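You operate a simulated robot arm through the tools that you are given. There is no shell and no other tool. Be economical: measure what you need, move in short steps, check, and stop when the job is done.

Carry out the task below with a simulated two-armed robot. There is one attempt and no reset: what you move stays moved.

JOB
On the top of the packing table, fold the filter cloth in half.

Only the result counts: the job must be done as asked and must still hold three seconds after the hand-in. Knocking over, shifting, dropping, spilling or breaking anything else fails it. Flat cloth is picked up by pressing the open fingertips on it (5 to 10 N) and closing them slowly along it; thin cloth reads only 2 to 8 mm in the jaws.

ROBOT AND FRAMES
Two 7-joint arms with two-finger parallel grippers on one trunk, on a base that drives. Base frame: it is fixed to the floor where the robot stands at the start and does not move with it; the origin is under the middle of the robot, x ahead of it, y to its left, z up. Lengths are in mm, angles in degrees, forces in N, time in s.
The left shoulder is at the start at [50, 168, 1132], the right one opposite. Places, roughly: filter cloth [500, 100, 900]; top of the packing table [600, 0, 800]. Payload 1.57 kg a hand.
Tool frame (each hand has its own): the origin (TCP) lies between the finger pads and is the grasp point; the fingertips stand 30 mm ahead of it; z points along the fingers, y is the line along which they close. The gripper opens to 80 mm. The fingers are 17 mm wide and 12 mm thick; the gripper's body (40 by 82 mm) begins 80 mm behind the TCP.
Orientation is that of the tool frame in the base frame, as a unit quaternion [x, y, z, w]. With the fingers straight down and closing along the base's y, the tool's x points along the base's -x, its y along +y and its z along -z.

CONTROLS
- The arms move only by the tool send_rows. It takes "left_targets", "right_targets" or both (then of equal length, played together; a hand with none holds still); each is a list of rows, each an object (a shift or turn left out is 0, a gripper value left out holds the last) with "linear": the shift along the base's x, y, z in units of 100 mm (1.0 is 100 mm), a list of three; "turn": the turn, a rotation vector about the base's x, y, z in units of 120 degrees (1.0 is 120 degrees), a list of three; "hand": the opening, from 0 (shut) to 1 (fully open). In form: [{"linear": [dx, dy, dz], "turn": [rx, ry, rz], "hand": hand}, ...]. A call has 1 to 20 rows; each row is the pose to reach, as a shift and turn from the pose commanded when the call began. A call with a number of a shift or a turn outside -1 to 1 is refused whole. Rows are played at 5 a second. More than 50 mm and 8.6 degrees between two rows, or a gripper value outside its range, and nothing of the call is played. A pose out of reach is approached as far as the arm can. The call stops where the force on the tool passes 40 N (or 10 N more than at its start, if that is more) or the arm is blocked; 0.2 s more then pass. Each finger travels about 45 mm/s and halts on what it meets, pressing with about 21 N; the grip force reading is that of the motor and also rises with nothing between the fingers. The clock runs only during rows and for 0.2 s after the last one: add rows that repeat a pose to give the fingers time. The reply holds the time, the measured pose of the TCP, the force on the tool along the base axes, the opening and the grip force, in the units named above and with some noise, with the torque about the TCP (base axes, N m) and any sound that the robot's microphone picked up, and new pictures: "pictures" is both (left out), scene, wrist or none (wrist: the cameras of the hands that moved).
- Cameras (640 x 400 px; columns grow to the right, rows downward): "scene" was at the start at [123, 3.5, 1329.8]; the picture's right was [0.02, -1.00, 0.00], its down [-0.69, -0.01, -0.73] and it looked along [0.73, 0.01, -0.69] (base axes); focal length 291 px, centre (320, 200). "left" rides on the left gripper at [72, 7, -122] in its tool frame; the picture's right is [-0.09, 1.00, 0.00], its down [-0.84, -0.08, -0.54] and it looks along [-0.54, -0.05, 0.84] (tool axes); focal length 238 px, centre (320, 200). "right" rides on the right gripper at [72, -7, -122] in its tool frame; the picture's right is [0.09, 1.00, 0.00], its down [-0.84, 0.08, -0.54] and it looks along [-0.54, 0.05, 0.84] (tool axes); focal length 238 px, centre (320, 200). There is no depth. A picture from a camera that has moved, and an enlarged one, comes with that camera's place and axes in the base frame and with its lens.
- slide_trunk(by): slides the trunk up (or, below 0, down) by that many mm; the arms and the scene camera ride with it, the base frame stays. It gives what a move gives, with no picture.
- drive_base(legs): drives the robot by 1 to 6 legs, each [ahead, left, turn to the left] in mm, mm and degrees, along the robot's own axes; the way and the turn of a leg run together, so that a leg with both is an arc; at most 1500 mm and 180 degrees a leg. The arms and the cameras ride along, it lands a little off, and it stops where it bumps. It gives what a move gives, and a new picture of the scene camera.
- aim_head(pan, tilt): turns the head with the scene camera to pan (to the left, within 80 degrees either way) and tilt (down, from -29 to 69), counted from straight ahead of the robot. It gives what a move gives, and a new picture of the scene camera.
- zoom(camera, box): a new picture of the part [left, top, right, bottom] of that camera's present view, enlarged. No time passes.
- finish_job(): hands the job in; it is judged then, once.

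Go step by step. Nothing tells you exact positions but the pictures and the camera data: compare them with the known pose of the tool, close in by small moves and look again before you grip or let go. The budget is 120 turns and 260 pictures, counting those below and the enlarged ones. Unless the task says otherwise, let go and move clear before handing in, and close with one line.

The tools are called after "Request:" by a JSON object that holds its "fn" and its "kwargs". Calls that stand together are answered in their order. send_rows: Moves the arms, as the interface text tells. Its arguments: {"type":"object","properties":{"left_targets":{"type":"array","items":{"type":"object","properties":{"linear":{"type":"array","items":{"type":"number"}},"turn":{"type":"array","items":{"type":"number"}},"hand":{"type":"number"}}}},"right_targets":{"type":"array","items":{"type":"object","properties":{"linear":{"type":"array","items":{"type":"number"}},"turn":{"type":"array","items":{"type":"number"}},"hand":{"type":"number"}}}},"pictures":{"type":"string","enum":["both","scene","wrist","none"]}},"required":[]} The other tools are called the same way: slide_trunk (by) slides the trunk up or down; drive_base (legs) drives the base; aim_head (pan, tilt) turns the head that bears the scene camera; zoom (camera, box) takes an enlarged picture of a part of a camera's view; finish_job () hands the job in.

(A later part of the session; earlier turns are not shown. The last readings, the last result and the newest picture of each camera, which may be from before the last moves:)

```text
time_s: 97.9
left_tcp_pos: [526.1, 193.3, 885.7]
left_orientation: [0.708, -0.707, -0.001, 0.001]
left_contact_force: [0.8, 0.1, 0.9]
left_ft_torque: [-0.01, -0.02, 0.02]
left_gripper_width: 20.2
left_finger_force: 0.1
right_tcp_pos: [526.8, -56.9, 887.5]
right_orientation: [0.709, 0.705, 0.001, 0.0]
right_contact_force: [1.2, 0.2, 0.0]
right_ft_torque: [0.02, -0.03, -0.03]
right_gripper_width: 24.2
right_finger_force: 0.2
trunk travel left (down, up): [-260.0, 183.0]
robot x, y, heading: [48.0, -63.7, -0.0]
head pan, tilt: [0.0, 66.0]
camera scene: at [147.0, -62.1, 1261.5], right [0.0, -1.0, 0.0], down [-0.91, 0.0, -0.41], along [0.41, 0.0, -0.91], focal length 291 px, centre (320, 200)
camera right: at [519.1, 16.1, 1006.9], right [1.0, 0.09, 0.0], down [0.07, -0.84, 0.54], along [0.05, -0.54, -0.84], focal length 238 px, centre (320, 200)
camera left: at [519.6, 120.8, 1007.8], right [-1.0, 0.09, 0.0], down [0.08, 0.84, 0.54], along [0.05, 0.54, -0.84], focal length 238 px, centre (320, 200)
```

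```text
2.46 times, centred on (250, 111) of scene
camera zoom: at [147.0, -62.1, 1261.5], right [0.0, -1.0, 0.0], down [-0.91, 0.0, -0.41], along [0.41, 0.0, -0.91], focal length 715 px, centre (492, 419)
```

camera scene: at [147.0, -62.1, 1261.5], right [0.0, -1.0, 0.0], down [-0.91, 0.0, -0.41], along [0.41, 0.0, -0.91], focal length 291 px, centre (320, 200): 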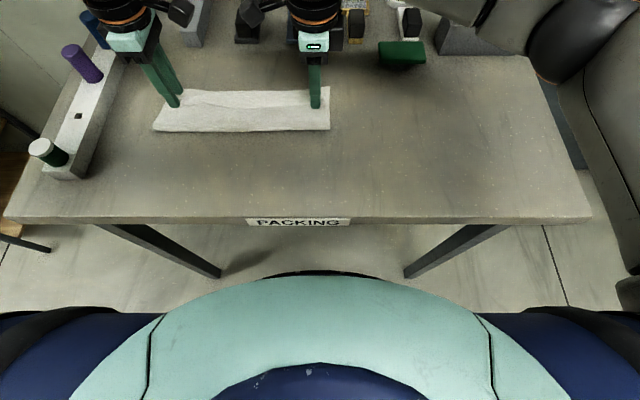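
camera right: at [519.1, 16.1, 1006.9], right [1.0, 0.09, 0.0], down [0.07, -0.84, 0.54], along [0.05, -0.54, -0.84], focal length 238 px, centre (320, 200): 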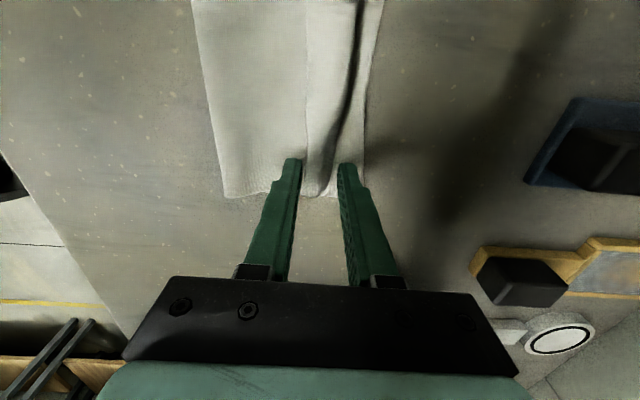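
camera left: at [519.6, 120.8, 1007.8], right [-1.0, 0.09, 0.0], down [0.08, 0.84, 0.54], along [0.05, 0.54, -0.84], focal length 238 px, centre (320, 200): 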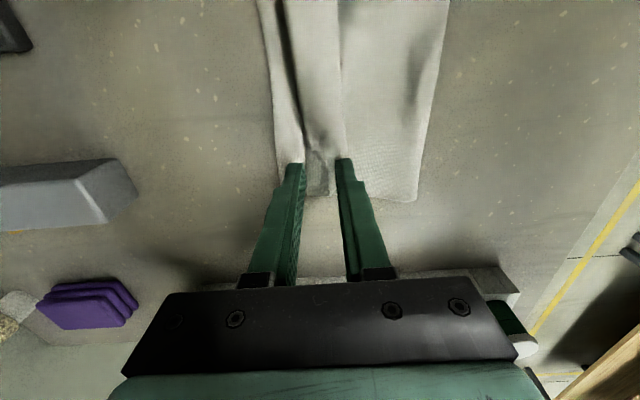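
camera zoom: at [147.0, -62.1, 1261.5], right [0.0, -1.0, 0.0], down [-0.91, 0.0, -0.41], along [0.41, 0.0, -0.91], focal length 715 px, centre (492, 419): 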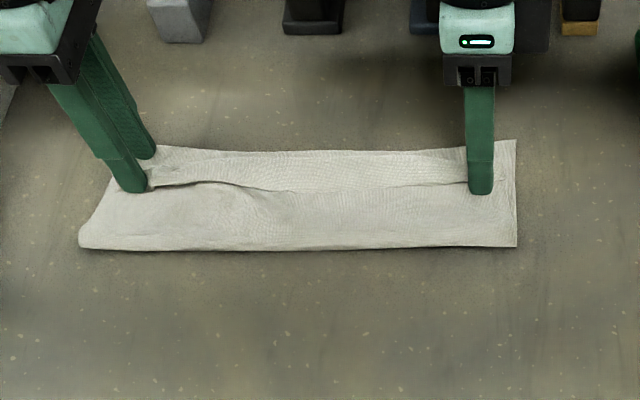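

The edge is released and lies folded back as a small flap (edge at x ≈ 521, its bend at ≈ 550). I'll widen the fingers so the near finger sits behind the edge and push it forward to unfold the flap.

Request:
{"fn": "send_rows", "kwargs": {"left_targets": [{"linear": [0.05, 0, 0], "hand": 0.38}, {"linear": [0.11, 0, 0], "hand": 0.54}, {"linear": [0.17, 0, 0], "hand": 0.7}, {"linear": [0.17, 0, -0.02]}, {"linear": [0.21, 0, -0.025]}, {"linear": [0.25, 0, -0.025]}, {"linear": [0.29, 0, -0.025]}, {"linear": [0.33, 0, -0.02]}, {"linear": [0.37, 0, -0.015]}, {"linear": [0.41, 0, -0.01]}, {"linear": [0.45, 0, -0.0]}, {"linear": [0.49, 0, -0.0]}], "right_targets": [{"linear": [0.05, 0, 0], "hand": 0.4}, {"linear": [0.11, 0, 0], "hand": 0.54}, {"linear": [0.16, 0, 0], "hand": 0.7}, {"linear": [0.16, 0, -0.03]}, {"linear": [0.2, 0, -0.035]}, {"linear": [0.24, 0, -0.035]}, {"linear": [0.28, 0, -0.035]}, {"linear": [0.32, 0, -0.03]}, {"linear": [0.36, 0, -0.025]}, {"linear": [0.4, 0, -0.02]}, {"linear": [0.44, 0, -0.01]}, {"linear": [0.48, 0, -0.01]}]}}

Request:
{"fn": "zoom", "kwargs": {"camera": "scene", "box": [120, 30, 380, 192]}}

```text
time_s: 100.5
left_tcp_pos: [574.6, 191.9, 886.8]
left_orientation: [-0.707, 0.707, 0.001, 0.0]
left_contact_force: [0.0, -1.1, -0.1]
left_ft_torque: [0.04, 0.0, 0.01]
left_gripper_width: 56.0
left_finger_force: 0.1
right_tcp_pos: [574.8, -56.9, 885.5]
right_orientation: [0.709, 0.706, 0.0, 0.001]
right_contact_force: [0.2, -0.5, 0.5]
right_ft_torque: [-0.04, 0.0, 0.0]
right_gripper_width: 56.0
right_finger_force: 0.1
trunk travel left (down, up): [-260.0, 183.0]
robot x, y, heading: [47.4, -64.2, -0.0]
head pan, tilt: [0.0, 66.0]
camera scene: at [147.1, -62.1, 1261.5], right [0.0, -1.0, 0.0], down [-0.91, 0.0, -0.41], along [0.41, 0.0, -0.91], focal length 291 px, centre (320, 200)
camera right: at [567.1, 15.8, 1005.4], right [1.0, 0.09, 0.0], down [0.07, -0.84, 0.54], along [0.05, -0.54, -0.84], focal length 238 px, centre (320, 200)
camera left: at [568.8, 120.4, 1008.2], right [-1.0, 0.09, 0.0], down [0.08, 0.84, 0.54], along [0.05, 0.54, -0.84], focal length 238 px, centre (320, 200)
```

scene: 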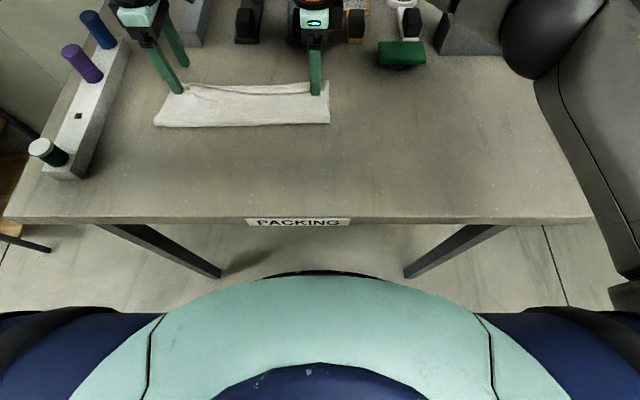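
right: 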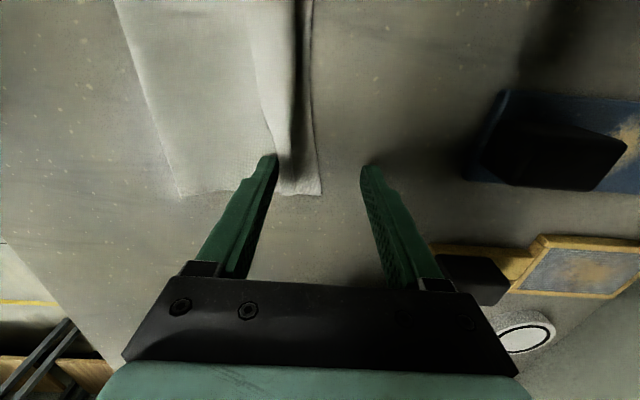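
left: 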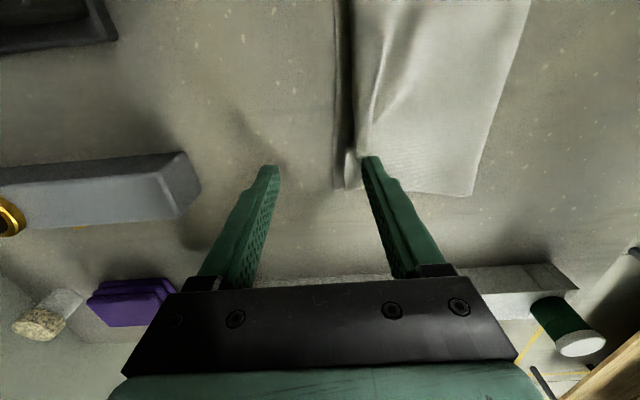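

```text
2.46 times, centred on (250, 111) of scene
camera zoom: at [147.1, -62.1, 1261.5], right [0.0, -1.0, 0.0], down [-0.91, 0.0, -0.41], along [0.41, 0.0, -0.91], focal length 715 px, centre (492, 419)
```

zoom: 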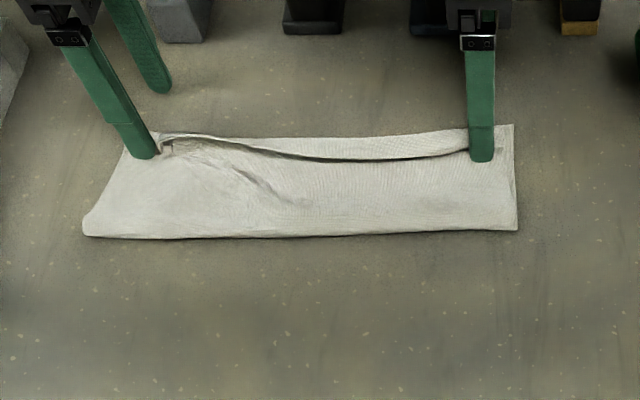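

Pushing just slid the whole stack about 15 mm forward; the flap stays folded back. I'll rise and look closely to place the fingers: one pinning the body, the other on the flap to drag it open.

Request:
{"fn": "send_rows", "kwargs": {"left_targets": [{"linear": [-0.02, 0, 0.2]}, {"linear": [-0.1, 0, 0.5], "hand": 0.3}, {"linear": [-0.2, 0, 0.6], "hand": 0.12}, {"linear": [-0.2, 0, 0.6], "hand": 0.12}], "right_targets": [{"linear": [-0.02, 0, 0.2]}, {"linear": [-0.1, 0, 0.5], "hand": 0.3}, {"linear": [-0.2, 0, 0.6], "hand": 0.12}, {"linear": [-0.2, 0, 0.6], "hand": 0.12}]}}

Request:
{"fn": "zoom", "kwargs": {"camera": "scene", "box": [140, 60, 340, 140]}}

```text
time_s: 101.5
left_tcp_pos: [555.2, 191.7, 946.5]
left_orientation: [0.708, -0.706, -0.001, 0.001]
left_contact_force: [0.7, 0.3, 0.4]
left_ft_torque: [0.0, 0.03, -0.04]
left_gripper_width: 9.5
left_finger_force: 0.0
right_tcp_pos: [553.0, -55.4, 945.4]
right_orientation: [0.709, 0.705, 0.001, 0.0]
right_contact_force: [1.2, -1.1, 0.2]
right_ft_torque: [0.03, 0.01, 0.0]
right_gripper_width: 9.6
right_finger_force: 0.1
trunk travel left (down, up): [-260.0, 183.0]
robot x, y, heading: [47.1, -64.1, -0.0]
head pan, tilt: [0.0, 66.0]
camera scene: at [147.1, -62.1, 1261.5], right [0.0, -1.0, 0.0], down [-0.91, 0.0, -0.41], along [0.41, 0.0, -0.91], focal length 291 px, centre (320, 200)
camera right: at [546.9, 16.3, 1066.1], right [1.0, 0.09, 0.0], down [0.07, -0.84, 0.54], along [0.05, -0.54, -0.84], focal length 238 px, centre (320, 200)
camera left: at [548.9, 119.9, 1068.2], right [-1.0, 0.09, 0.0], down [0.08, 0.84, 0.54], along [0.05, 0.54, -0.84], focal length 238 px, centre (320, 200)
```

scene: 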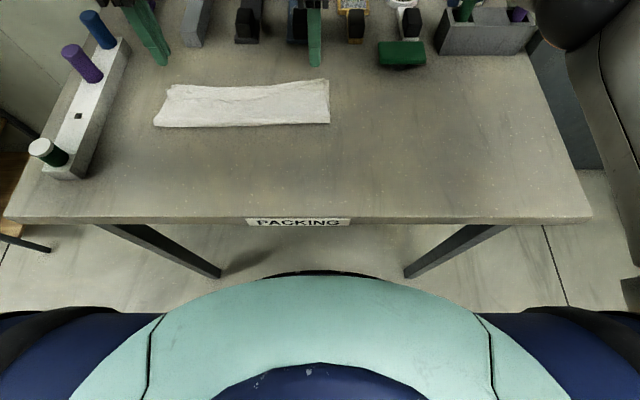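
right: 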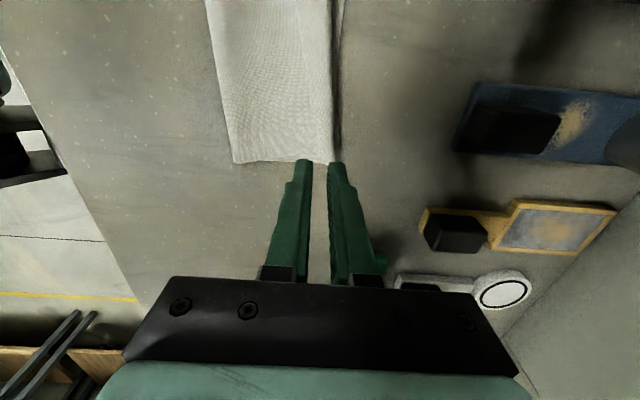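
left: 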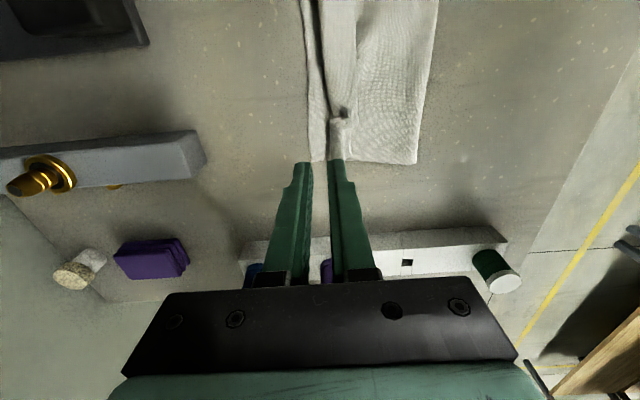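

```text
3.20 times, centred on (240, 100) of scene
camera zoom: at [147.1, -62.1, 1261.5], right [0.0, -1.0, 0.0], down [-0.91, 0.0, -0.41], along [0.41, 0.0, -0.91], focal length 930 px, centre (576, 520)
```

zoom: 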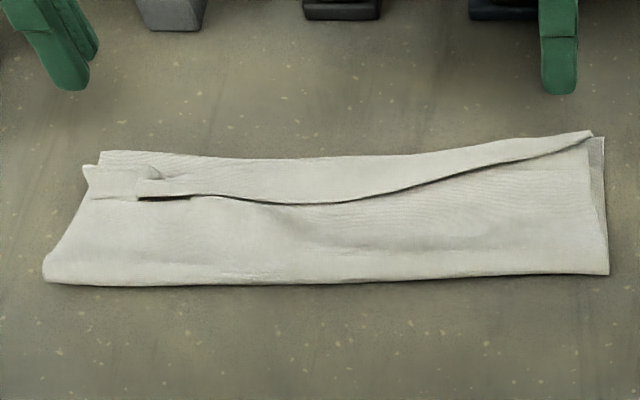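

The right corner unfolded well (upper edge 588 against lower 583). The flap remains in the middle and on the left (edge at x ≈ 534, bend at ≈ 567). With the left hand I'll pin the body with the near finger and drag the flap open with the far finger.

Request:
{"fn": "send_rows", "kwargs": {"left_targets": [{"linear": [-0.1, -0.15, -0.15]}, {"linear": [-0.2, -0.27, -0.4]}, {"linear": [-0.2, -0.27, -0.56]}, {"linear": [-0.2, -0.27, -0.56]}], "pictures": "both"}}

Request:
{"fn": "zoom", "kwargs": {"camera": "left", "box": [220, 80, 460, 230]}}

```text
time_s: 102.5
left_tcp_pos: [534.6, 166.7, 889.6]
left_orientation: [-0.706, 0.708, 0.001, 0.0]
left_contact_force: [0.3, 0.3, -0.5]
left_ft_torque: [-0.02, 0.0, 0.0]
left_gripper_width: 9.5
left_finger_force: 0.0
right_tcp_pos: [554.1, -56.2, 945.7]
right_orientation: [0.709, 0.705, 0.001, 0.0]
right_contact_force: [-0.5, -0.1, -0.9]
right_ft_torque: [-0.03, 0.0, 0.0]
right_gripper_width: 9.5
right_finger_force: 0.1
trunk travel left (down, up): [-260.0, 183.0]
robot x, y, heading: [45.0, -65.9, -0.2]
head pan, tilt: [0.0, 66.0]
camera scene: at [147.0, -62.2, 1261.5], right [0.0, -1.0, 0.0], down [-0.91, 0.0, -0.41], along [0.41, 0.0, -0.91], focal length 291 px, centre (320, 200)
camera left: at [529.0, 93.5, 1011.9], right [-1.0, 0.09, 0.0], down [0.08, 0.84, 0.54], along [0.05, 0.54, -0.84], focal length 238 px, centre (320, 200)
```

scene: 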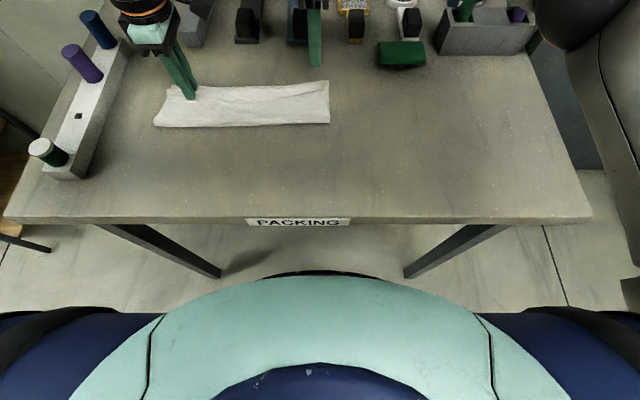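
left: 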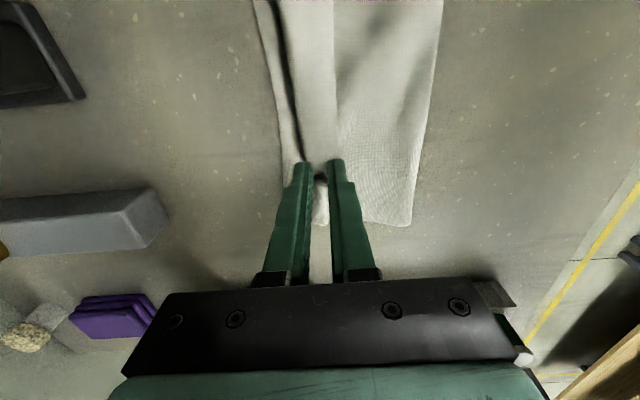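

```text
2.67 times, centred on (340, 155) of left
camera zoom: at [529.0, 93.5, 1011.9], right [-1.0, 0.09, 0.0], down [0.08, 0.84, 0.54], along [0.05, 0.54, -0.84], focal length 636 px, centre (267, 320)
```

zoom: 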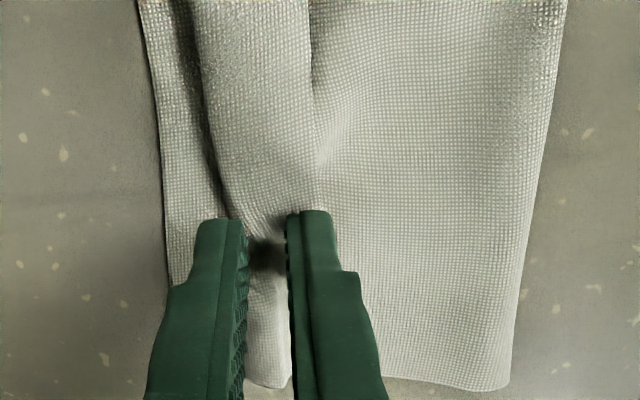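

In this close view the flap edge lies at x ≈ 522 and its bend at 550. I'll shift 13 mm back and press down lightly.

Request:
{"fn": "send_rows", "kwargs": {"left_targets": [{"linear": [-0.07, 0, 0.05]}, {"linear": [-0.13, 0, 0.03]}, {"linear": [-0.13, 0, -0.02]}, {"linear": [-0.13, 0, -0.05]}, {"linear": [-0.13, 0, -0.07]}, {"linear": [-0.13, 0, -0.07]}], "pictures": "none"}}

```text
time_s: 103.9
left_tcp_pos: [522.1, 165.5, 882.8]
left_orientation: [0.707, -0.707, 0.0, 0.0]
left_contact_force: [0.2, 0.7, 2.8]
left_ft_torque: [0.01, -0.02, -0.04]
left_gripper_width: 9.4
left_finger_force: 0.1
right_tcp_pos: [555.0, -56.1, 944.6]
right_orientation: [0.709, 0.705, 0.001, 0.0]
right_contact_force: [0.0, 0.1, -0.1]
right_ft_torque: [-0.02, 0.0, 0.0]
right_gripper_width: 9.6
right_finger_force: 0.0
trunk travel left (down, up): [-260.0, 183.0]
robot x, y, heading: [45.3, -62.7, 0.1]
head pan, tilt: [0.0, 66.0]
```

Request:
{"fn": "send_rows", "kwargs": {"left_targets": [{"linear": [0, 0, -0.007]}, {"linear": [0.025, 0, -0.007], "hand": 0.18}, {"linear": [0.05, 0, -0.007], "hand": 0.243}, {"linear": [0.075, 0, -0.007], "hand": 0.305}, {"linear": [0.1, 0, -0.007], "hand": 0.368}, {"linear": [0.125, 0, -0.007], "hand": 0.43}, {"linear": [0.15, 0, -0.007], "hand": 0.493}, {"linear": [0.175, 0, -0.007], "hand": 0.555}, {"linear": [0.2, 0, -0.007], "hand": 0.618}, {"linear": [0.225, 0, -0.007], "hand": 0.68}, {"linear": [0.25, 0, -0.007], "hand": 0.743}, {"linear": [0.25, 0, 0.1]}, {"linear": [0.2, 0, 0.4]}], "pictures": "both"}}

Request:
{"fn": "zoom", "kwargs": {"camera": "scene", "box": [140, 60, 340, 140]}}

```text
time_s: 106.7
left_tcp_pos: [541.5, 166.4, 922.1]
left_orientation: [0.707, -0.707, -0.001, 0.001]
left_contact_force: [0.0, 0.6, 0.5]
left_ft_torque: [0.01, 0.0, 0.01]
left_gripper_width: 59.5
left_finger_force: 0.1
right_tcp_pos: [553.1, -55.4, 945.3]
right_orientation: [0.709, 0.705, 0.0, 0.0]
right_contact_force: [0.2, -0.5, -0.5]
right_ft_torque: [0.01, 0.0, -0.03]
right_gripper_width: 9.5
right_finger_force: 0.0
trunk travel left (down, up): [-260.0, 183.0]
robot x, y, heading: [46.4, -62.0, -0.1]
head pan, tilt: [0.0, 66.0]
camera scene: at [146.8, -62.2, 1261.4], right [0.0, -1.0, 0.0], down [-0.91, 0.0, -0.41], along [0.41, 0.0, -0.91], focal length 291 px, centre (320, 200)
camera left: at [534.8, 93.3, 1044.7], right [-1.0, 0.09, 0.0], down [0.08, 0.84, 0.54], along [0.05, 0.54, -0.84], focal length 238 px, centre (320, 200)
```

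scene: 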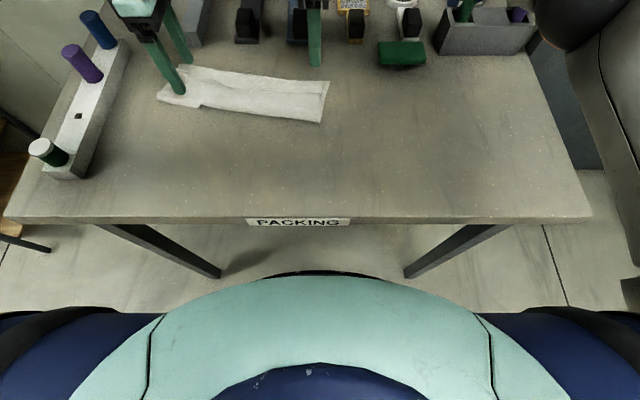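
left: 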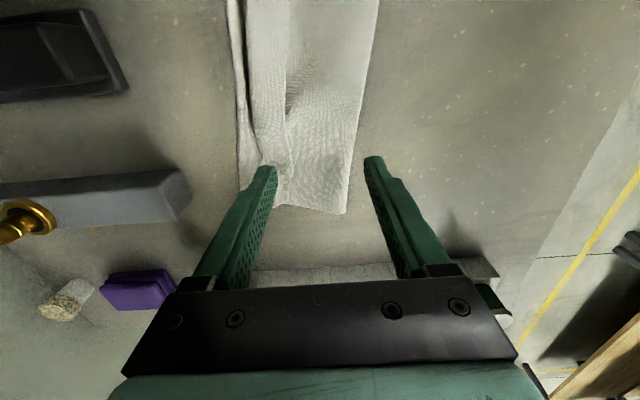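

```text
3.20 times, centred on (240, 100) of scene
camera zoom: at [146.8, -62.2, 1261.4], right [0.0, -1.0, 0.0], down [-0.91, 0.0, -0.41], along [0.41, 0.0, -0.91], focal length 930 px, centre (576, 520)
```

zoom: 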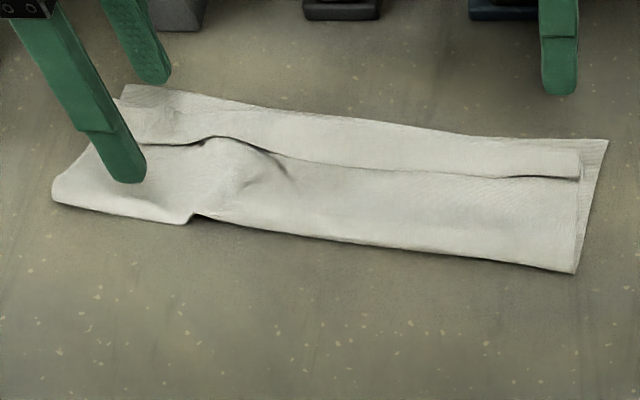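

That dragged the stack askew instead. The cleanest fix is to re-grip the near edge at both ends with a much smaller pinch, lay the cloth back flat and fold again. First I'll clear the hands and look closely.

Request:
{"fn": "send_rows", "kwargs": {"left_targets": [{"linear": [0.0, 0.1, 0.3]}, {"linear": [0.0, 0.3, 0.6]}, {"linear": [0.0, 0.5, 0.8], "hand": 0.2}], "right_targets": [{"linear": [0.0, -0.3, 0.1]}, {"linear": [0.0, -0.6, 0.2]}, {"linear": [0.0, -0.8, 0.2], "hand": 0.2}], "pictures": "both"}}

Request:
{"fn": "zoom", "kwargs": {"camera": "scene", "box": [145, 60, 245, 120]}}

Request:
{"fn": "zoom", "kwargs": {"camera": "scene", "box": [240, 70, 340, 130]}}

```text
time_s: 107.5
left_tcp_pos: [541.1, 216.0, 1003.4]
left_orientation: [0.707, -0.707, -0.001, 0.0]
left_contact_force: [0.1, 0.2, -0.1]
left_ft_torque: [0.0, -0.05, -0.02]
left_gripper_width: 25.2
left_finger_force: 0.2
right_tcp_pos: [553.6, -137.4, 964.5]
right_orientation: [0.708, 0.706, 0.0, -0.001]
right_contact_force: [-0.5, 0.5, 0.6]
right_ft_torque: [-0.01, -0.02, 0.0]
right_gripper_width: 16.0
right_finger_force: 0.0
trunk travel left (down, up): [-260.0, 183.0]
robot x, y, heading: [46.5, -66.6, -0.0]
head pan, tilt: [0.0, 66.0]
camera scene: at [146.9, -62.3, 1261.5], right [0.0, -1.0, 0.0], down [-0.91, 0.0, -0.41], along [0.41, 0.0, -0.91], focal length 291 px, centre (320, 200)
camera right: at [546.6, -64.6, 1085.8], right [1.0, 0.09, 0.0], down [0.07, -0.84, 0.54], along [0.05, -0.54, -0.84], focal length 238 px, centre (320, 200)
camera left: at [534.9, 143.7, 1124.8], right [-1.0, 0.09, 0.0], down [0.08, 0.84, 0.54], along [0.05, 0.54, -0.84], focal length 238 px, centre (320, 200)
```

scene: 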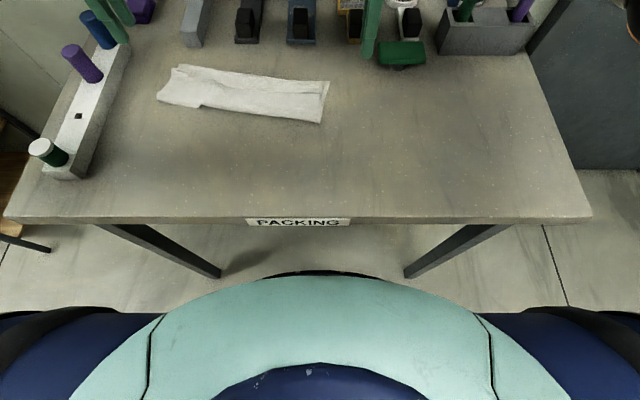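
right: 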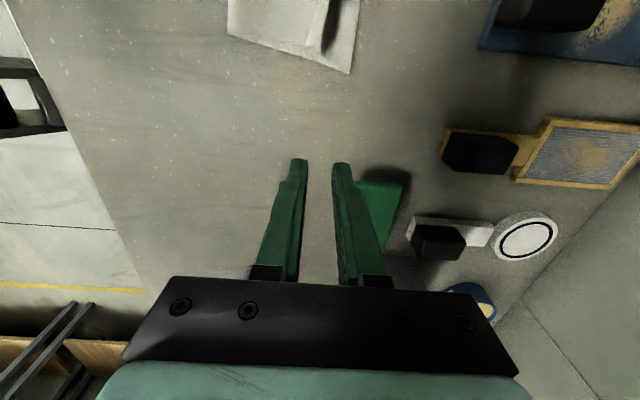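
left: 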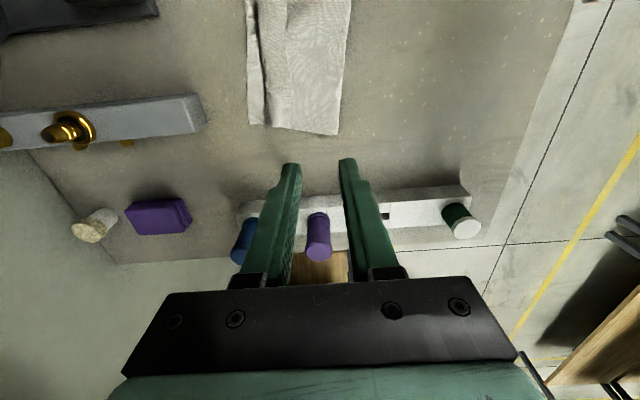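

```text
6.40 times, centred on (195, 90) of scene
camera zoom: at [146.9, -62.3, 1261.5], right [0.0, -1.0, 0.0], down [-0.91, 0.0, -0.41], along [0.41, 0.0, -0.91], focal length 1860 px, centre (1120, 904)
```

zoom: 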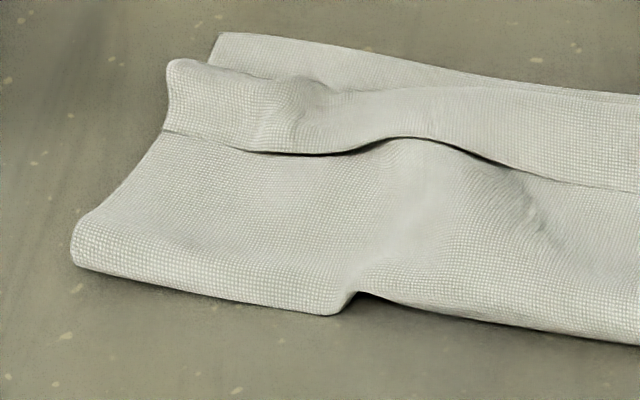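

```text
6.40 times, centred on (290, 100) of scene
camera zoom: at [146.9, -62.3, 1261.5], right [0.0, -1.0, 0.0], down [-0.91, 0.0, -0.41], along [0.41, 0.0, -0.91], focal length 1860 px, centre (512, 840)
```

zoom: 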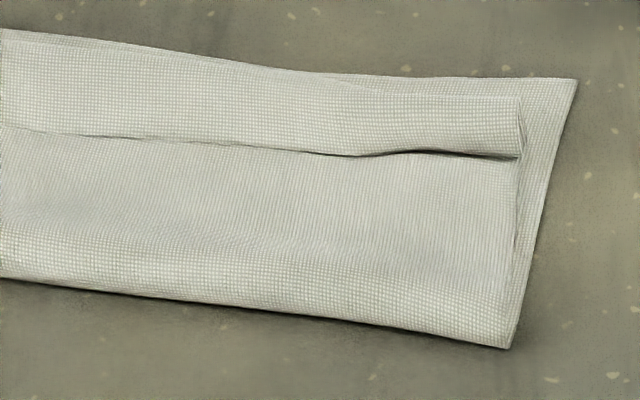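

The picture is clear: a uniform ~30 mm flap with its edge exposed on top, running from (583,221) to (547,-64). I'll grip the flap's top layer with both fingers on it, then unfold the cloth back to flat. A 20 mm forward drive first gives the left hand its reach.

Request:
{"fn": "drive_base", "kwargs": {"legs": [[20, 0, 0]]}}

Request:
{"fn": "send_rows", "kwargs": {"left_targets": [{"linear": [0.1, -0.05, -0.3], "hand": 0.125}, {"linear": [0.25, -0.15, -0.6]}, {"linear": [0.33, -0.22, -0.95]}, {"linear": [0.33, -0.22, -0.99]}, {"linear": [0.33, -0.22, -0.99]}], "right_targets": [{"linear": [0.0, 0.3, -0.1], "hand": 0.125}, {"linear": [-0.05, 0.6, -0.3]}, {"linear": [-0.1, 0.88, -0.5]}, {"linear": [-0.1, 0.88, -0.6]}, {"linear": [-0.1, 0.88, -0.6]}], "pictures": "both"}}

```text
time_s: 108.3
left_tcp_pos: [562.2, 217.0, 1003.0]
left_orientation: [0.708, -0.706, 0.0, 0.001]
left_contact_force: [0.1, 0.1, 0.0]
left_ft_torque: [-0.01, 0.04, 0.0]
left_gripper_width: 16.0
left_finger_force: 0.2
right_tcp_pos: [574.0, -135.8, 965.0]
right_orientation: [0.709, 0.705, 0.0, -0.001]
right_contact_force: [1.5, 0.0, 0.6]
right_ft_torque: [-0.02, 0.02, -0.01]
right_gripper_width: 15.9
right_finger_force: 0.1
trunk travel left (down, up): [-260.0, 183.0]
robot x, y, heading: [66.4, -63.8, -0.1]
head pan, tilt: [0.0, 66.0]
camera scene: at [167.8, -62.1, 1261.4], right [0.0, -1.0, 0.0], down [-0.91, 0.0, -0.41], along [0.41, 0.0, -0.91], focal length 291 px, centre (320, 200)
```

scene: 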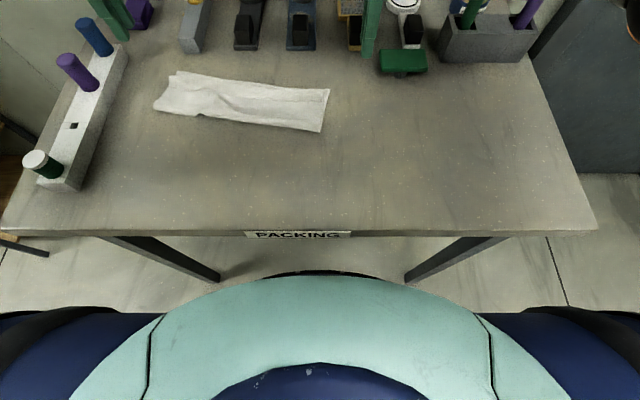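

```text
time_s: 109.5
left_tcp_pos: [594.6, 195.1, 903.1]
left_orientation: [0.708, -0.706, 0.0, 0.001]
left_contact_force: [0.2, 0.1, -0.9]
left_ft_torque: [0.0, 0.02, -0.01]
left_gripper_width: 10.0
left_finger_force: 0.1
right_tcp_pos: [563.9, -48.7, 904.8]
right_orientation: [0.709, 0.706, 0.0, 0.0]
right_contact_force: [0.5, -0.2, -0.6]
right_ft_torque: [-0.01, 0.01, -0.01]
right_gripper_width: 10.0
right_finger_force: 0.1
trunk travel left (down, up): [-260.0, 183.0]
robot x, y, heading: [67.6, -65.1, 0.2]
head pan, tilt: [0.0, 66.0]
camera scene: at [167.0, -62.1, 1261.5], right [0.0, -1.0, 0.0], down [-0.91, 0.0, -0.41], along [0.41, 0.0, -0.91], focal length 291 px, centre (320, 200)
camera right: at [557.0, 23.6, 1025.8], right [1.0, 0.09, 0.0], down [0.07, -0.84, 0.54], along [0.05, -0.54, -0.84], focal length 238 px, centre (320, 200)
camera left: at [588.4, 122.6, 1025.0], right [-1.0, 0.09, 0.0], down [0.08, 0.84, 0.54], along [0.05, 0.54, -0.84], focal length 238 px, centre (320, 200)
```

scene: 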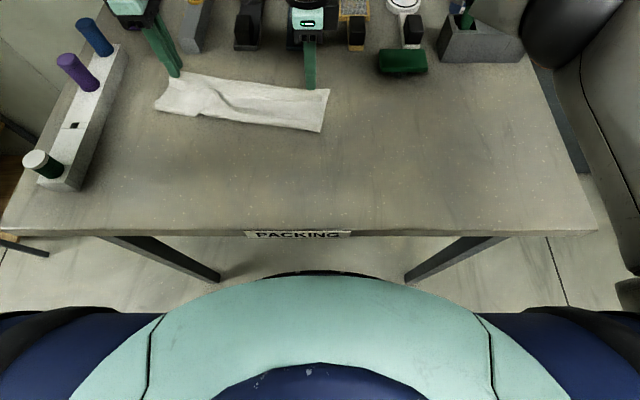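
right: 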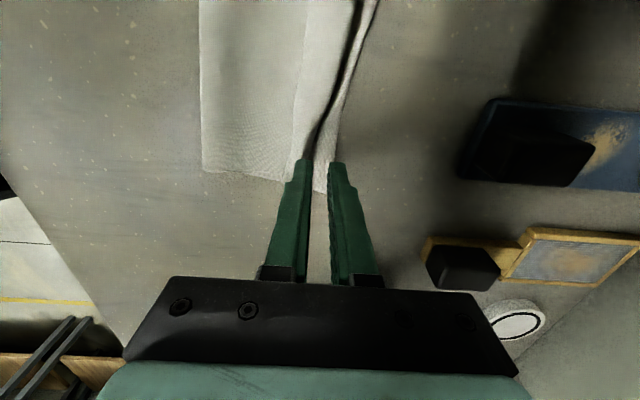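
left: 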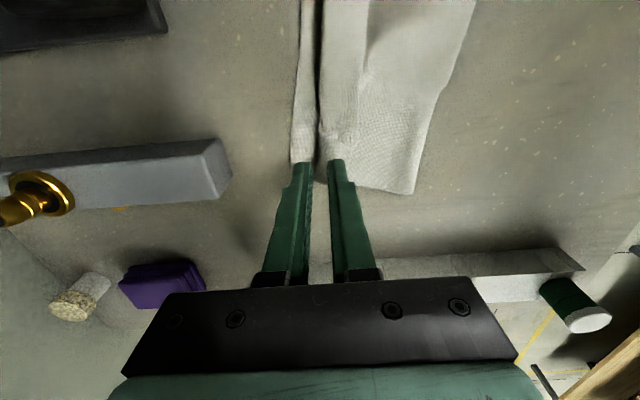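

The flap is narrow at the right end, so a pinch there could catch the lower layer. I'll move both hands back about 20 mm so that each hand straddles the flap's edge, with both fingers on the upper layer only, and lower gently.

Request:
{"fn": "send_rows", "kwargs": {"left_targets": [{"linear": [-0.18, 0, -0.05], "hand": 0.15}, {"linear": [-0.18, 0, -0.12]}, {"linear": [-0.18, 0, -0.16]}, {"linear": [-0.18, 0, -0.18]}, {"linear": [-0.18, 0, -0.19]}, {"linear": [-0.18, 0, -0.19]}], "right_targets": [{"linear": [-0.21, 0, -0.05], "hand": 0.15}, {"linear": [-0.21, 0, -0.12]}, {"linear": [-0.21, 0, -0.17]}, {"linear": [-0.21, 0, -0.2]}, {"linear": [-0.21, 0, -0.22]}, {"linear": [-0.21, 0, -0.22]}], "pictures": "none"}}

```text
time_s: 110.9
left_tcp_pos: [575.5, 193.9, 885.0]
left_orientation: [0.708, -0.707, -0.001, 0.0]
left_contact_force: [0.1, -0.7, 0.1]
left_ft_torque: [0.01, 0.04, 0.02]
left_gripper_width: 12.1
left_finger_force: 0.1
right_tcp_pos: [543.1, -48.0, 882.7]
right_orientation: [0.709, 0.705, 0.001, 0.001]
right_contact_force: [0.0, -0.9, 3.7]
right_ft_torque: [-0.02, -0.04, 0.02]
right_gripper_width: 12.3
right_finger_force: 0.3
trunk travel left (down, up): [-260.0, 183.0]
robot x, y, heading: [71.0, -65.7, -0.3]
head pan, tilt: [0.0, 66.0]
```

Request:
{"fn": "send_rows", "kwargs": {"left_targets": [{"linear": [0, 0, -0.015]}, {"linear": [0, 0, -0.03]}, {"linear": [0, 0, -0.03], "hand": 0.12}, {"linear": [0, 0, -0.03], "hand": 0.09}, {"linear": [0, 0, -0.03], "hand": 0.06}, {"linear": [0, 0, -0.03], "hand": 0.03}, {"linear": [0, 0, -0.03], "hand": 0}, {"linear": [0, 0, -0.03], "hand": 0}], "right_targets": [{"linear": [0, 0, -0.005]}, {"linear": [0, 0, -0.006]}, {"linear": [0, 0, -0.006], "hand": 0.12}, {"linear": [0, 0, -0.006], "hand": 0.09}, {"linear": [0, 0, -0.006], "hand": 0.06}, {"linear": [0, 0, -0.006], "hand": 0.03}, {"linear": [0, 0, -0.006], "hand": 0}, {"linear": [0, 0, -0.006], "hand": 0}], "pictures": "none"}}

Request:
{"fn": "send_rows", "kwargs": {"left_targets": [{"linear": [-0.02, 0, 0.08]}, {"linear": [-0.06, 0, 0.16]}, {"linear": [-0.12, 0, 0.25]}, {"linear": [-0.2, 0, 0.32]}, {"linear": [-0.2, 0, 0.32]}], "right_targets": [{"linear": [-0.02, 0, 0.08]}, {"linear": [-0.06, 0, 0.16]}, {"linear": [-0.12, 0, 0.25]}, {"linear": [-0.2, 0, 0.32]}, {"linear": [-0.2, 0, 0.32]}], "pictures": "both"}}

Request:
{"fn": "zoom", "kwargs": {"camera": "scene", "box": [140, 60, 340, 140]}}

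```text
time_s: 112.7
left_tcp_pos: [576.5, 193.0, 883.7]
left_orientation: [0.708, -0.707, 0.001, 0.0]
left_contact_force: [1.5, 0.2, 6.8]
left_ft_torque: [0.05, -0.08, -0.02]
left_gripper_width: 0.1
left_finger_force: 20.9
right_tcp_pos: [543.0, -47.1, 884.1]
right_orientation: [0.71, 0.704, 0.002, 0.0]
right_contact_force: [4.4, -0.5, 15.0]
right_ft_torque: [-0.12, -0.12, 0.04]
right_gripper_width: 4.4
right_finger_force: 20.9
trunk travel left (down, up): [-260.0, 183.0]
robot x, y, heading: [69.3, -61.3, 0.0]
head pan, tilt: [0.0, 66.0]
```

```text
time_s: 113.9
left_tcp_pos: [557.1, 194.2, 914.9]
left_orientation: [0.708, -0.706, -0.002, 0.001]
left_contact_force: [-0.4, -0.6, 0.1]
left_ft_torque: [0.03, 0.02, -0.02]
left_gripper_width: 0.0
left_finger_force: 20.8
right_tcp_pos: [522.1, -48.4, 913.4]
right_orientation: [0.709, 0.705, 0.001, 0.0]
right_contact_force: [-0.2, 0.5, 0.5]
right_ft_torque: [-0.02, 0.02, 0.0]
right_gripper_width: 1.8
right_finger_force: 21.2
trunk travel left (down, up): [-260.0, 183.0]
robot x, y, heading: [67.6, -63.4, -0.2]
head pan, tilt: [0.0, 66.0]
camera scene: at [167.1, -62.1, 1261.4], right [0.0, -1.0, 0.0], down [-0.91, 0.0, -0.41], along [0.41, 0.0, -0.91], focal length 291 px, centre (320, 200)
camera right: at [515.9, 24.3, 1034.9], right [1.0, 0.09, 0.0], down [0.07, -0.84, 0.54], along [0.05, -0.54, -0.84], focal length 238 px, centre (320, 200)
camera left: at [550.3, 122.5, 1035.7], right [-1.0, 0.09, 0.0], down [0.08, 0.84, 0.54], along [0.05, 0.54, -0.84], focal length 238 px, centre (320, 200)
```

scene: 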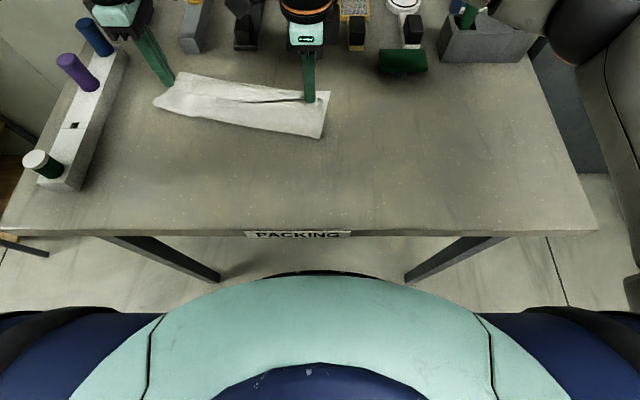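
right: 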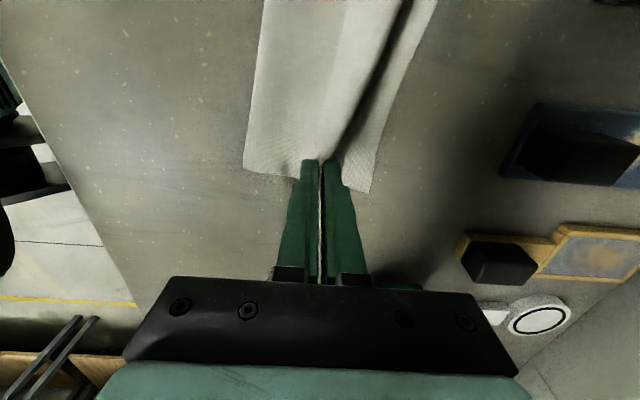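
left: 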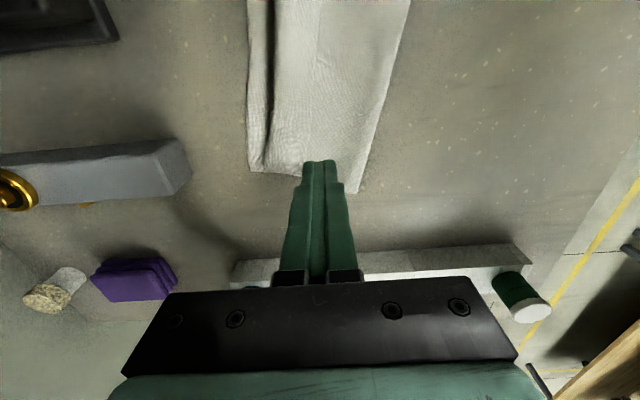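

```text
3.20 times, centred on (240, 100) of scene
camera zoom: at [167.1, -62.1, 1261.4], right [0.0, -1.0, 0.0], down [-0.91, 0.0, -0.41], along [0.41, 0.0, -0.91], focal length 930 px, centre (576, 520)
```

zoom: 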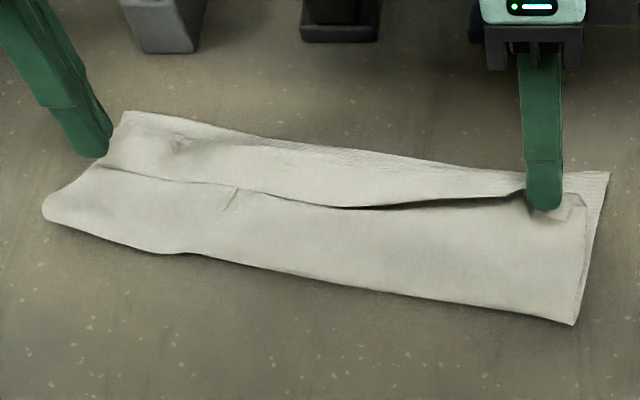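

The right hand holds the flap edge; the left missed. On the left the flap is about 40 mm wide (edge 573, bend ≈ 612), so I'll place both left fingers on the flap itself and retry.

Request:
{"fn": "send_rows", "kwargs": {"left_targets": [{"linear": [0.1, -0.02, 0.05], "hand": 0.12}, {"linear": [0.25, -0.03, 0.0], "hand": 0.22}, {"linear": [0.37, -0.04, -0.1]}, {"linear": [0.37, -0.04, -0.2]}, {"linear": [0.37, -0.04, -0.27]}, {"linear": [0.37, -0.04, -0.3]}, {"linear": [0.37, -0.04, -0.315]}, {"linear": [0.37, -0.04, -0.315]}], "pictures": "wrist"}}

Request:
{"fn": "zoom", "kwargs": {"camera": "left", "box": [220, 80, 460, 230]}}

```text
time_s: 115.7
left_tcp_pos: [593.9, 190.5, 883.1]
left_orientation: [0.708, -0.707, 0.0, 0.0]
left_contact_force: [0.0, -0.4, 2.8]
left_ft_torque: [0.03, 0.02, 0.01]
left_gripper_width: 17.5
left_finger_force: 0.0
right_tcp_pos: [522.9, -47.2, 913.2]
right_orientation: [0.708, 0.706, 0.0, 0.0]
right_contact_force: [0.2, -0.6, 0.2]
right_ft_torque: [0.01, 0.01, -0.01]
right_gripper_width: 2.1
right_finger_force: 21.6
trunk travel left (down, up): [-260.0, 183.0]
robot x, y, heading: [66.0, -65.0, -0.1]
head pan, tilt: [0.0, 66.0]
camera left: at [587.0, 117.9, 1004.8], right [-1.0, 0.09, 0.0], down [0.08, 0.84, 0.54], along [0.05, 0.54, -0.84], focal length 238 px, centre (320, 200)
```

left: 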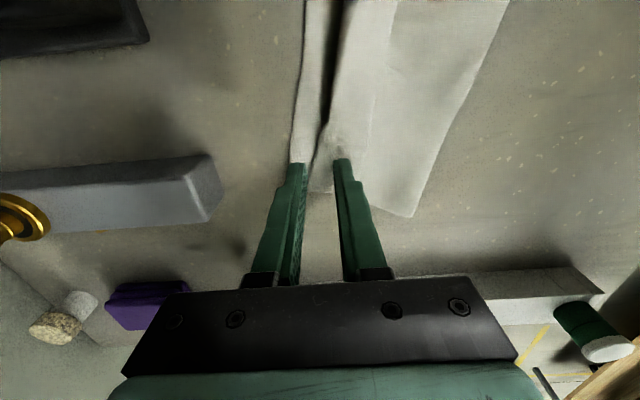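

```text
2.67 times, centred on (340, 155) of left
camera zoom: at [587.0, 117.9, 1004.8], right [-1.0, 0.09, 0.0], down [0.08, 0.84, 0.54], along [0.05, 0.54, -0.84], focal length 636 px, centre (267, 320)
```

zoom: 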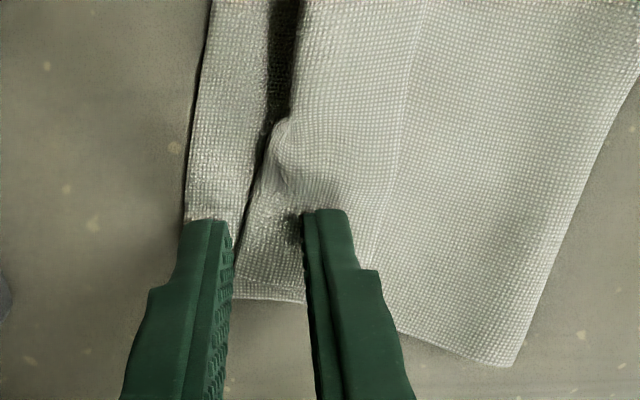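

The close view shows the far finger is past the bend. I'll shift 16 mm back so both fingers sit on the flap, press a bit harder than before and close.

Request:
{"fn": "send_rows", "kwargs": {"left_targets": [{"linear": [0, 0, 0.06]}, {"linear": [-0.16, 0, 0.06]}, {"linear": [-0.16, 0, 0.03]}, {"linear": [-0.16, 0, 0.01]}, {"linear": [-0.16, 0, 0.0]}, {"linear": [-0.16, 0, 0.0]}], "pictures": "wrist"}}

```text
time_s: 117.1
left_tcp_pos: [577.4, 190.6, 883.9]
left_orientation: [0.708, -0.706, -0.001, 0.0]
left_contact_force: [0.0, -0.3, 5.1]
left_ft_torque: [0.03, -0.06, -0.01]
left_gripper_width: 17.9
left_finger_force: 0.1
right_tcp_pos: [522.5, -48.4, 914.4]
right_orientation: [0.71, 0.705, 0.001, 0.0]
right_contact_force: [0.2, -0.3, -0.5]
right_ft_torque: [-0.02, 0.02, 0.0]
right_gripper_width: 1.9
right_finger_force: 21.1
trunk travel left (down, up): [-260.0, 183.0]
robot x, y, heading: [67.2, -62.7, 0.1]
head pan, tilt: [0.0, 66.0]
camera left: at [570.8, 117.8, 1004.8], right [-1.0, 0.09, 0.0], down [0.08, 0.84, 0.54], along [0.05, 0.54, -0.84], focal length 238 px, centre (320, 200)
```

left: 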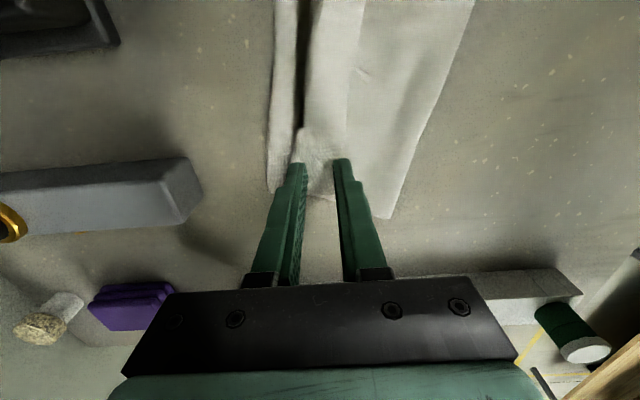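

Both fingers are now on the flap. I'll press slightly more and close slowly.

Request:
{"fn": "send_rows", "kwargs": {"left_targets": [{"linear": [0, 0, -0.01]}, {"linear": [0, 0, -0.012]}, {"linear": [0, 0, -0.012], "hand": 0.18}, {"linear": [0, 0, -0.012], "hand": 0.15}, {"linear": [0, 0, -0.012], "hand": 0.12}, {"linear": [0, 0, -0.012], "hand": 0.09}, {"linear": [0, 0, -0.012], "hand": 0.06}, {"linear": [0, 0, -0.012], "hand": 0.03}, {"linear": [0, 0, -0.012], "hand": 0}, {"linear": [0, 0, -0.012], "hand": 0}], "pictures": "wrist"}}

```text
time_s: 119.3
left_tcp_pos: [576.3, 188.9, 882.9]
left_orientation: [0.708, -0.706, 0.001, -0.001]
left_contact_force: [3.6, -0.8, 18.3]
left_ft_torque: [0.09, -0.19, -0.06]
left_gripper_width: 2.4
left_finger_force: 21.3
right_tcp_pos: [522.2, -49.1, 913.4]
right_orientation: [0.709, 0.705, 0.001, 0.001]
right_contact_force: [0.0, -0.2, 0.1]
right_ft_torque: [0.01, 0.0, -0.01]
right_gripper_width: 1.8
right_finger_force: 20.5
trunk travel left (down, up): [-260.0, 183.0]
robot x, y, heading: [64.6, -62.2, -0.2]
head pan, tilt: [0.0, 66.0]
camera left: at [570.4, 117.0, 1004.4], right [-1.0, 0.09, 0.0], down [0.08, 0.84, 0.54], along [0.05, 0.54, -0.84], focal length 238 px, centre (320, 200)
```

left: 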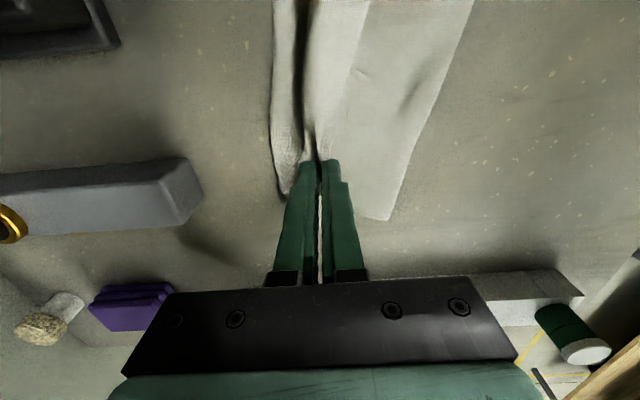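

The left holds the flap too (2.4 mm). Now I'll lift both and carry the edge back toward the near side to unfold.

Request:
{"fn": "send_rows", "kwargs": {"left_targets": [{"linear": [-0.05, 0, 0.1]}, {"linear": [-0.12, 0, 0.22]}, {"linear": [-0.22, 0.01, 0.35]}, {"linear": [-0.34, 0.02, 0.47]}, {"linear": [-0.46, 0.04, 0.55]}, {"linear": [-0.58, 0.06, 0.6]}, {"linear": [-0.7, 0.08, 0.63]}, {"linear": [-0.82, 0.1, 0.63]}, {"linear": [-0.94, 0.12, 0.6]}, {"linear": [-1.0, 0.12, 0.58]}], "right_targets": [{"linear": [0, 0, 0.02]}, {"linear": [-0.04, 0, 0.08]}, {"linear": [-0.1, 0.01, 0.16]}, {"linear": [-0.2, 0.02, 0.22]}, {"linear": [-0.3, 0.04, 0.27]}, {"linear": [-0.42, 0.06, 0.3]}, {"linear": [-0.54, 0.08, 0.32]}, {"linear": [-0.66, 0.1, 0.32]}, {"linear": [-0.78, 0.12, 0.3]}, {"linear": [-0.85, 0.12, 0.28]}], "pictures": "scene"}}

Request:
{"fn": "zoom", "kwargs": {"camera": "scene", "box": [120, 50, 360, 200]}}

```text
time_s: 121.5
left_tcp_pos: [477.9, 202.7, 939.1]
left_orientation: [0.707, -0.707, 0.0, 0.001]
left_contact_force: [0.9, -0.1, 0.6]
left_ft_torque: [0.0, -0.03, -0.01]
left_gripper_width: 2.4
left_finger_force: 20.5
right_tcp_pos: [436.9, -36.0, 942.2]
right_orientation: [0.709, 0.705, 0.0, 0.0]
right_contact_force: [0.1, -0.3, 0.5]
right_ft_torque: [0.01, 0.0, -0.03]
right_gripper_width: 2.1
right_finger_force: 21.3
trunk travel left (down, up): [-260.0, 183.0]
robot x, y, heading: [70.2, -65.5, 0.1]
head pan, tilt: [0.0, 66.0]
camera scene: at [167.0, -62.1, 1261.5], right [0.0, -1.0, 0.0], down [-0.91, 0.0, -0.41], along [0.41, 0.0, -0.91], focal length 291 px, centre (320, 200)
```

scene: 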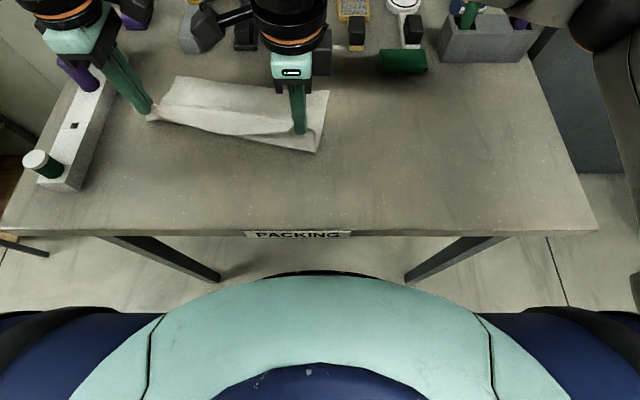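

```text
2.67 times, centred on (240, 125) of scene
camera zoom: at [167.0, -62.1, 1261.5], right [0.0, -1.0, 0.0], down [-0.91, 0.0, -0.41], along [0.41, 0.0, -0.91], focal length 775 px, centre (533, 400)
```

zoom: 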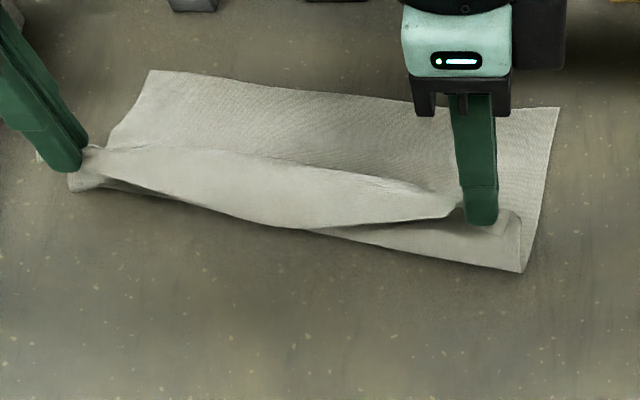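

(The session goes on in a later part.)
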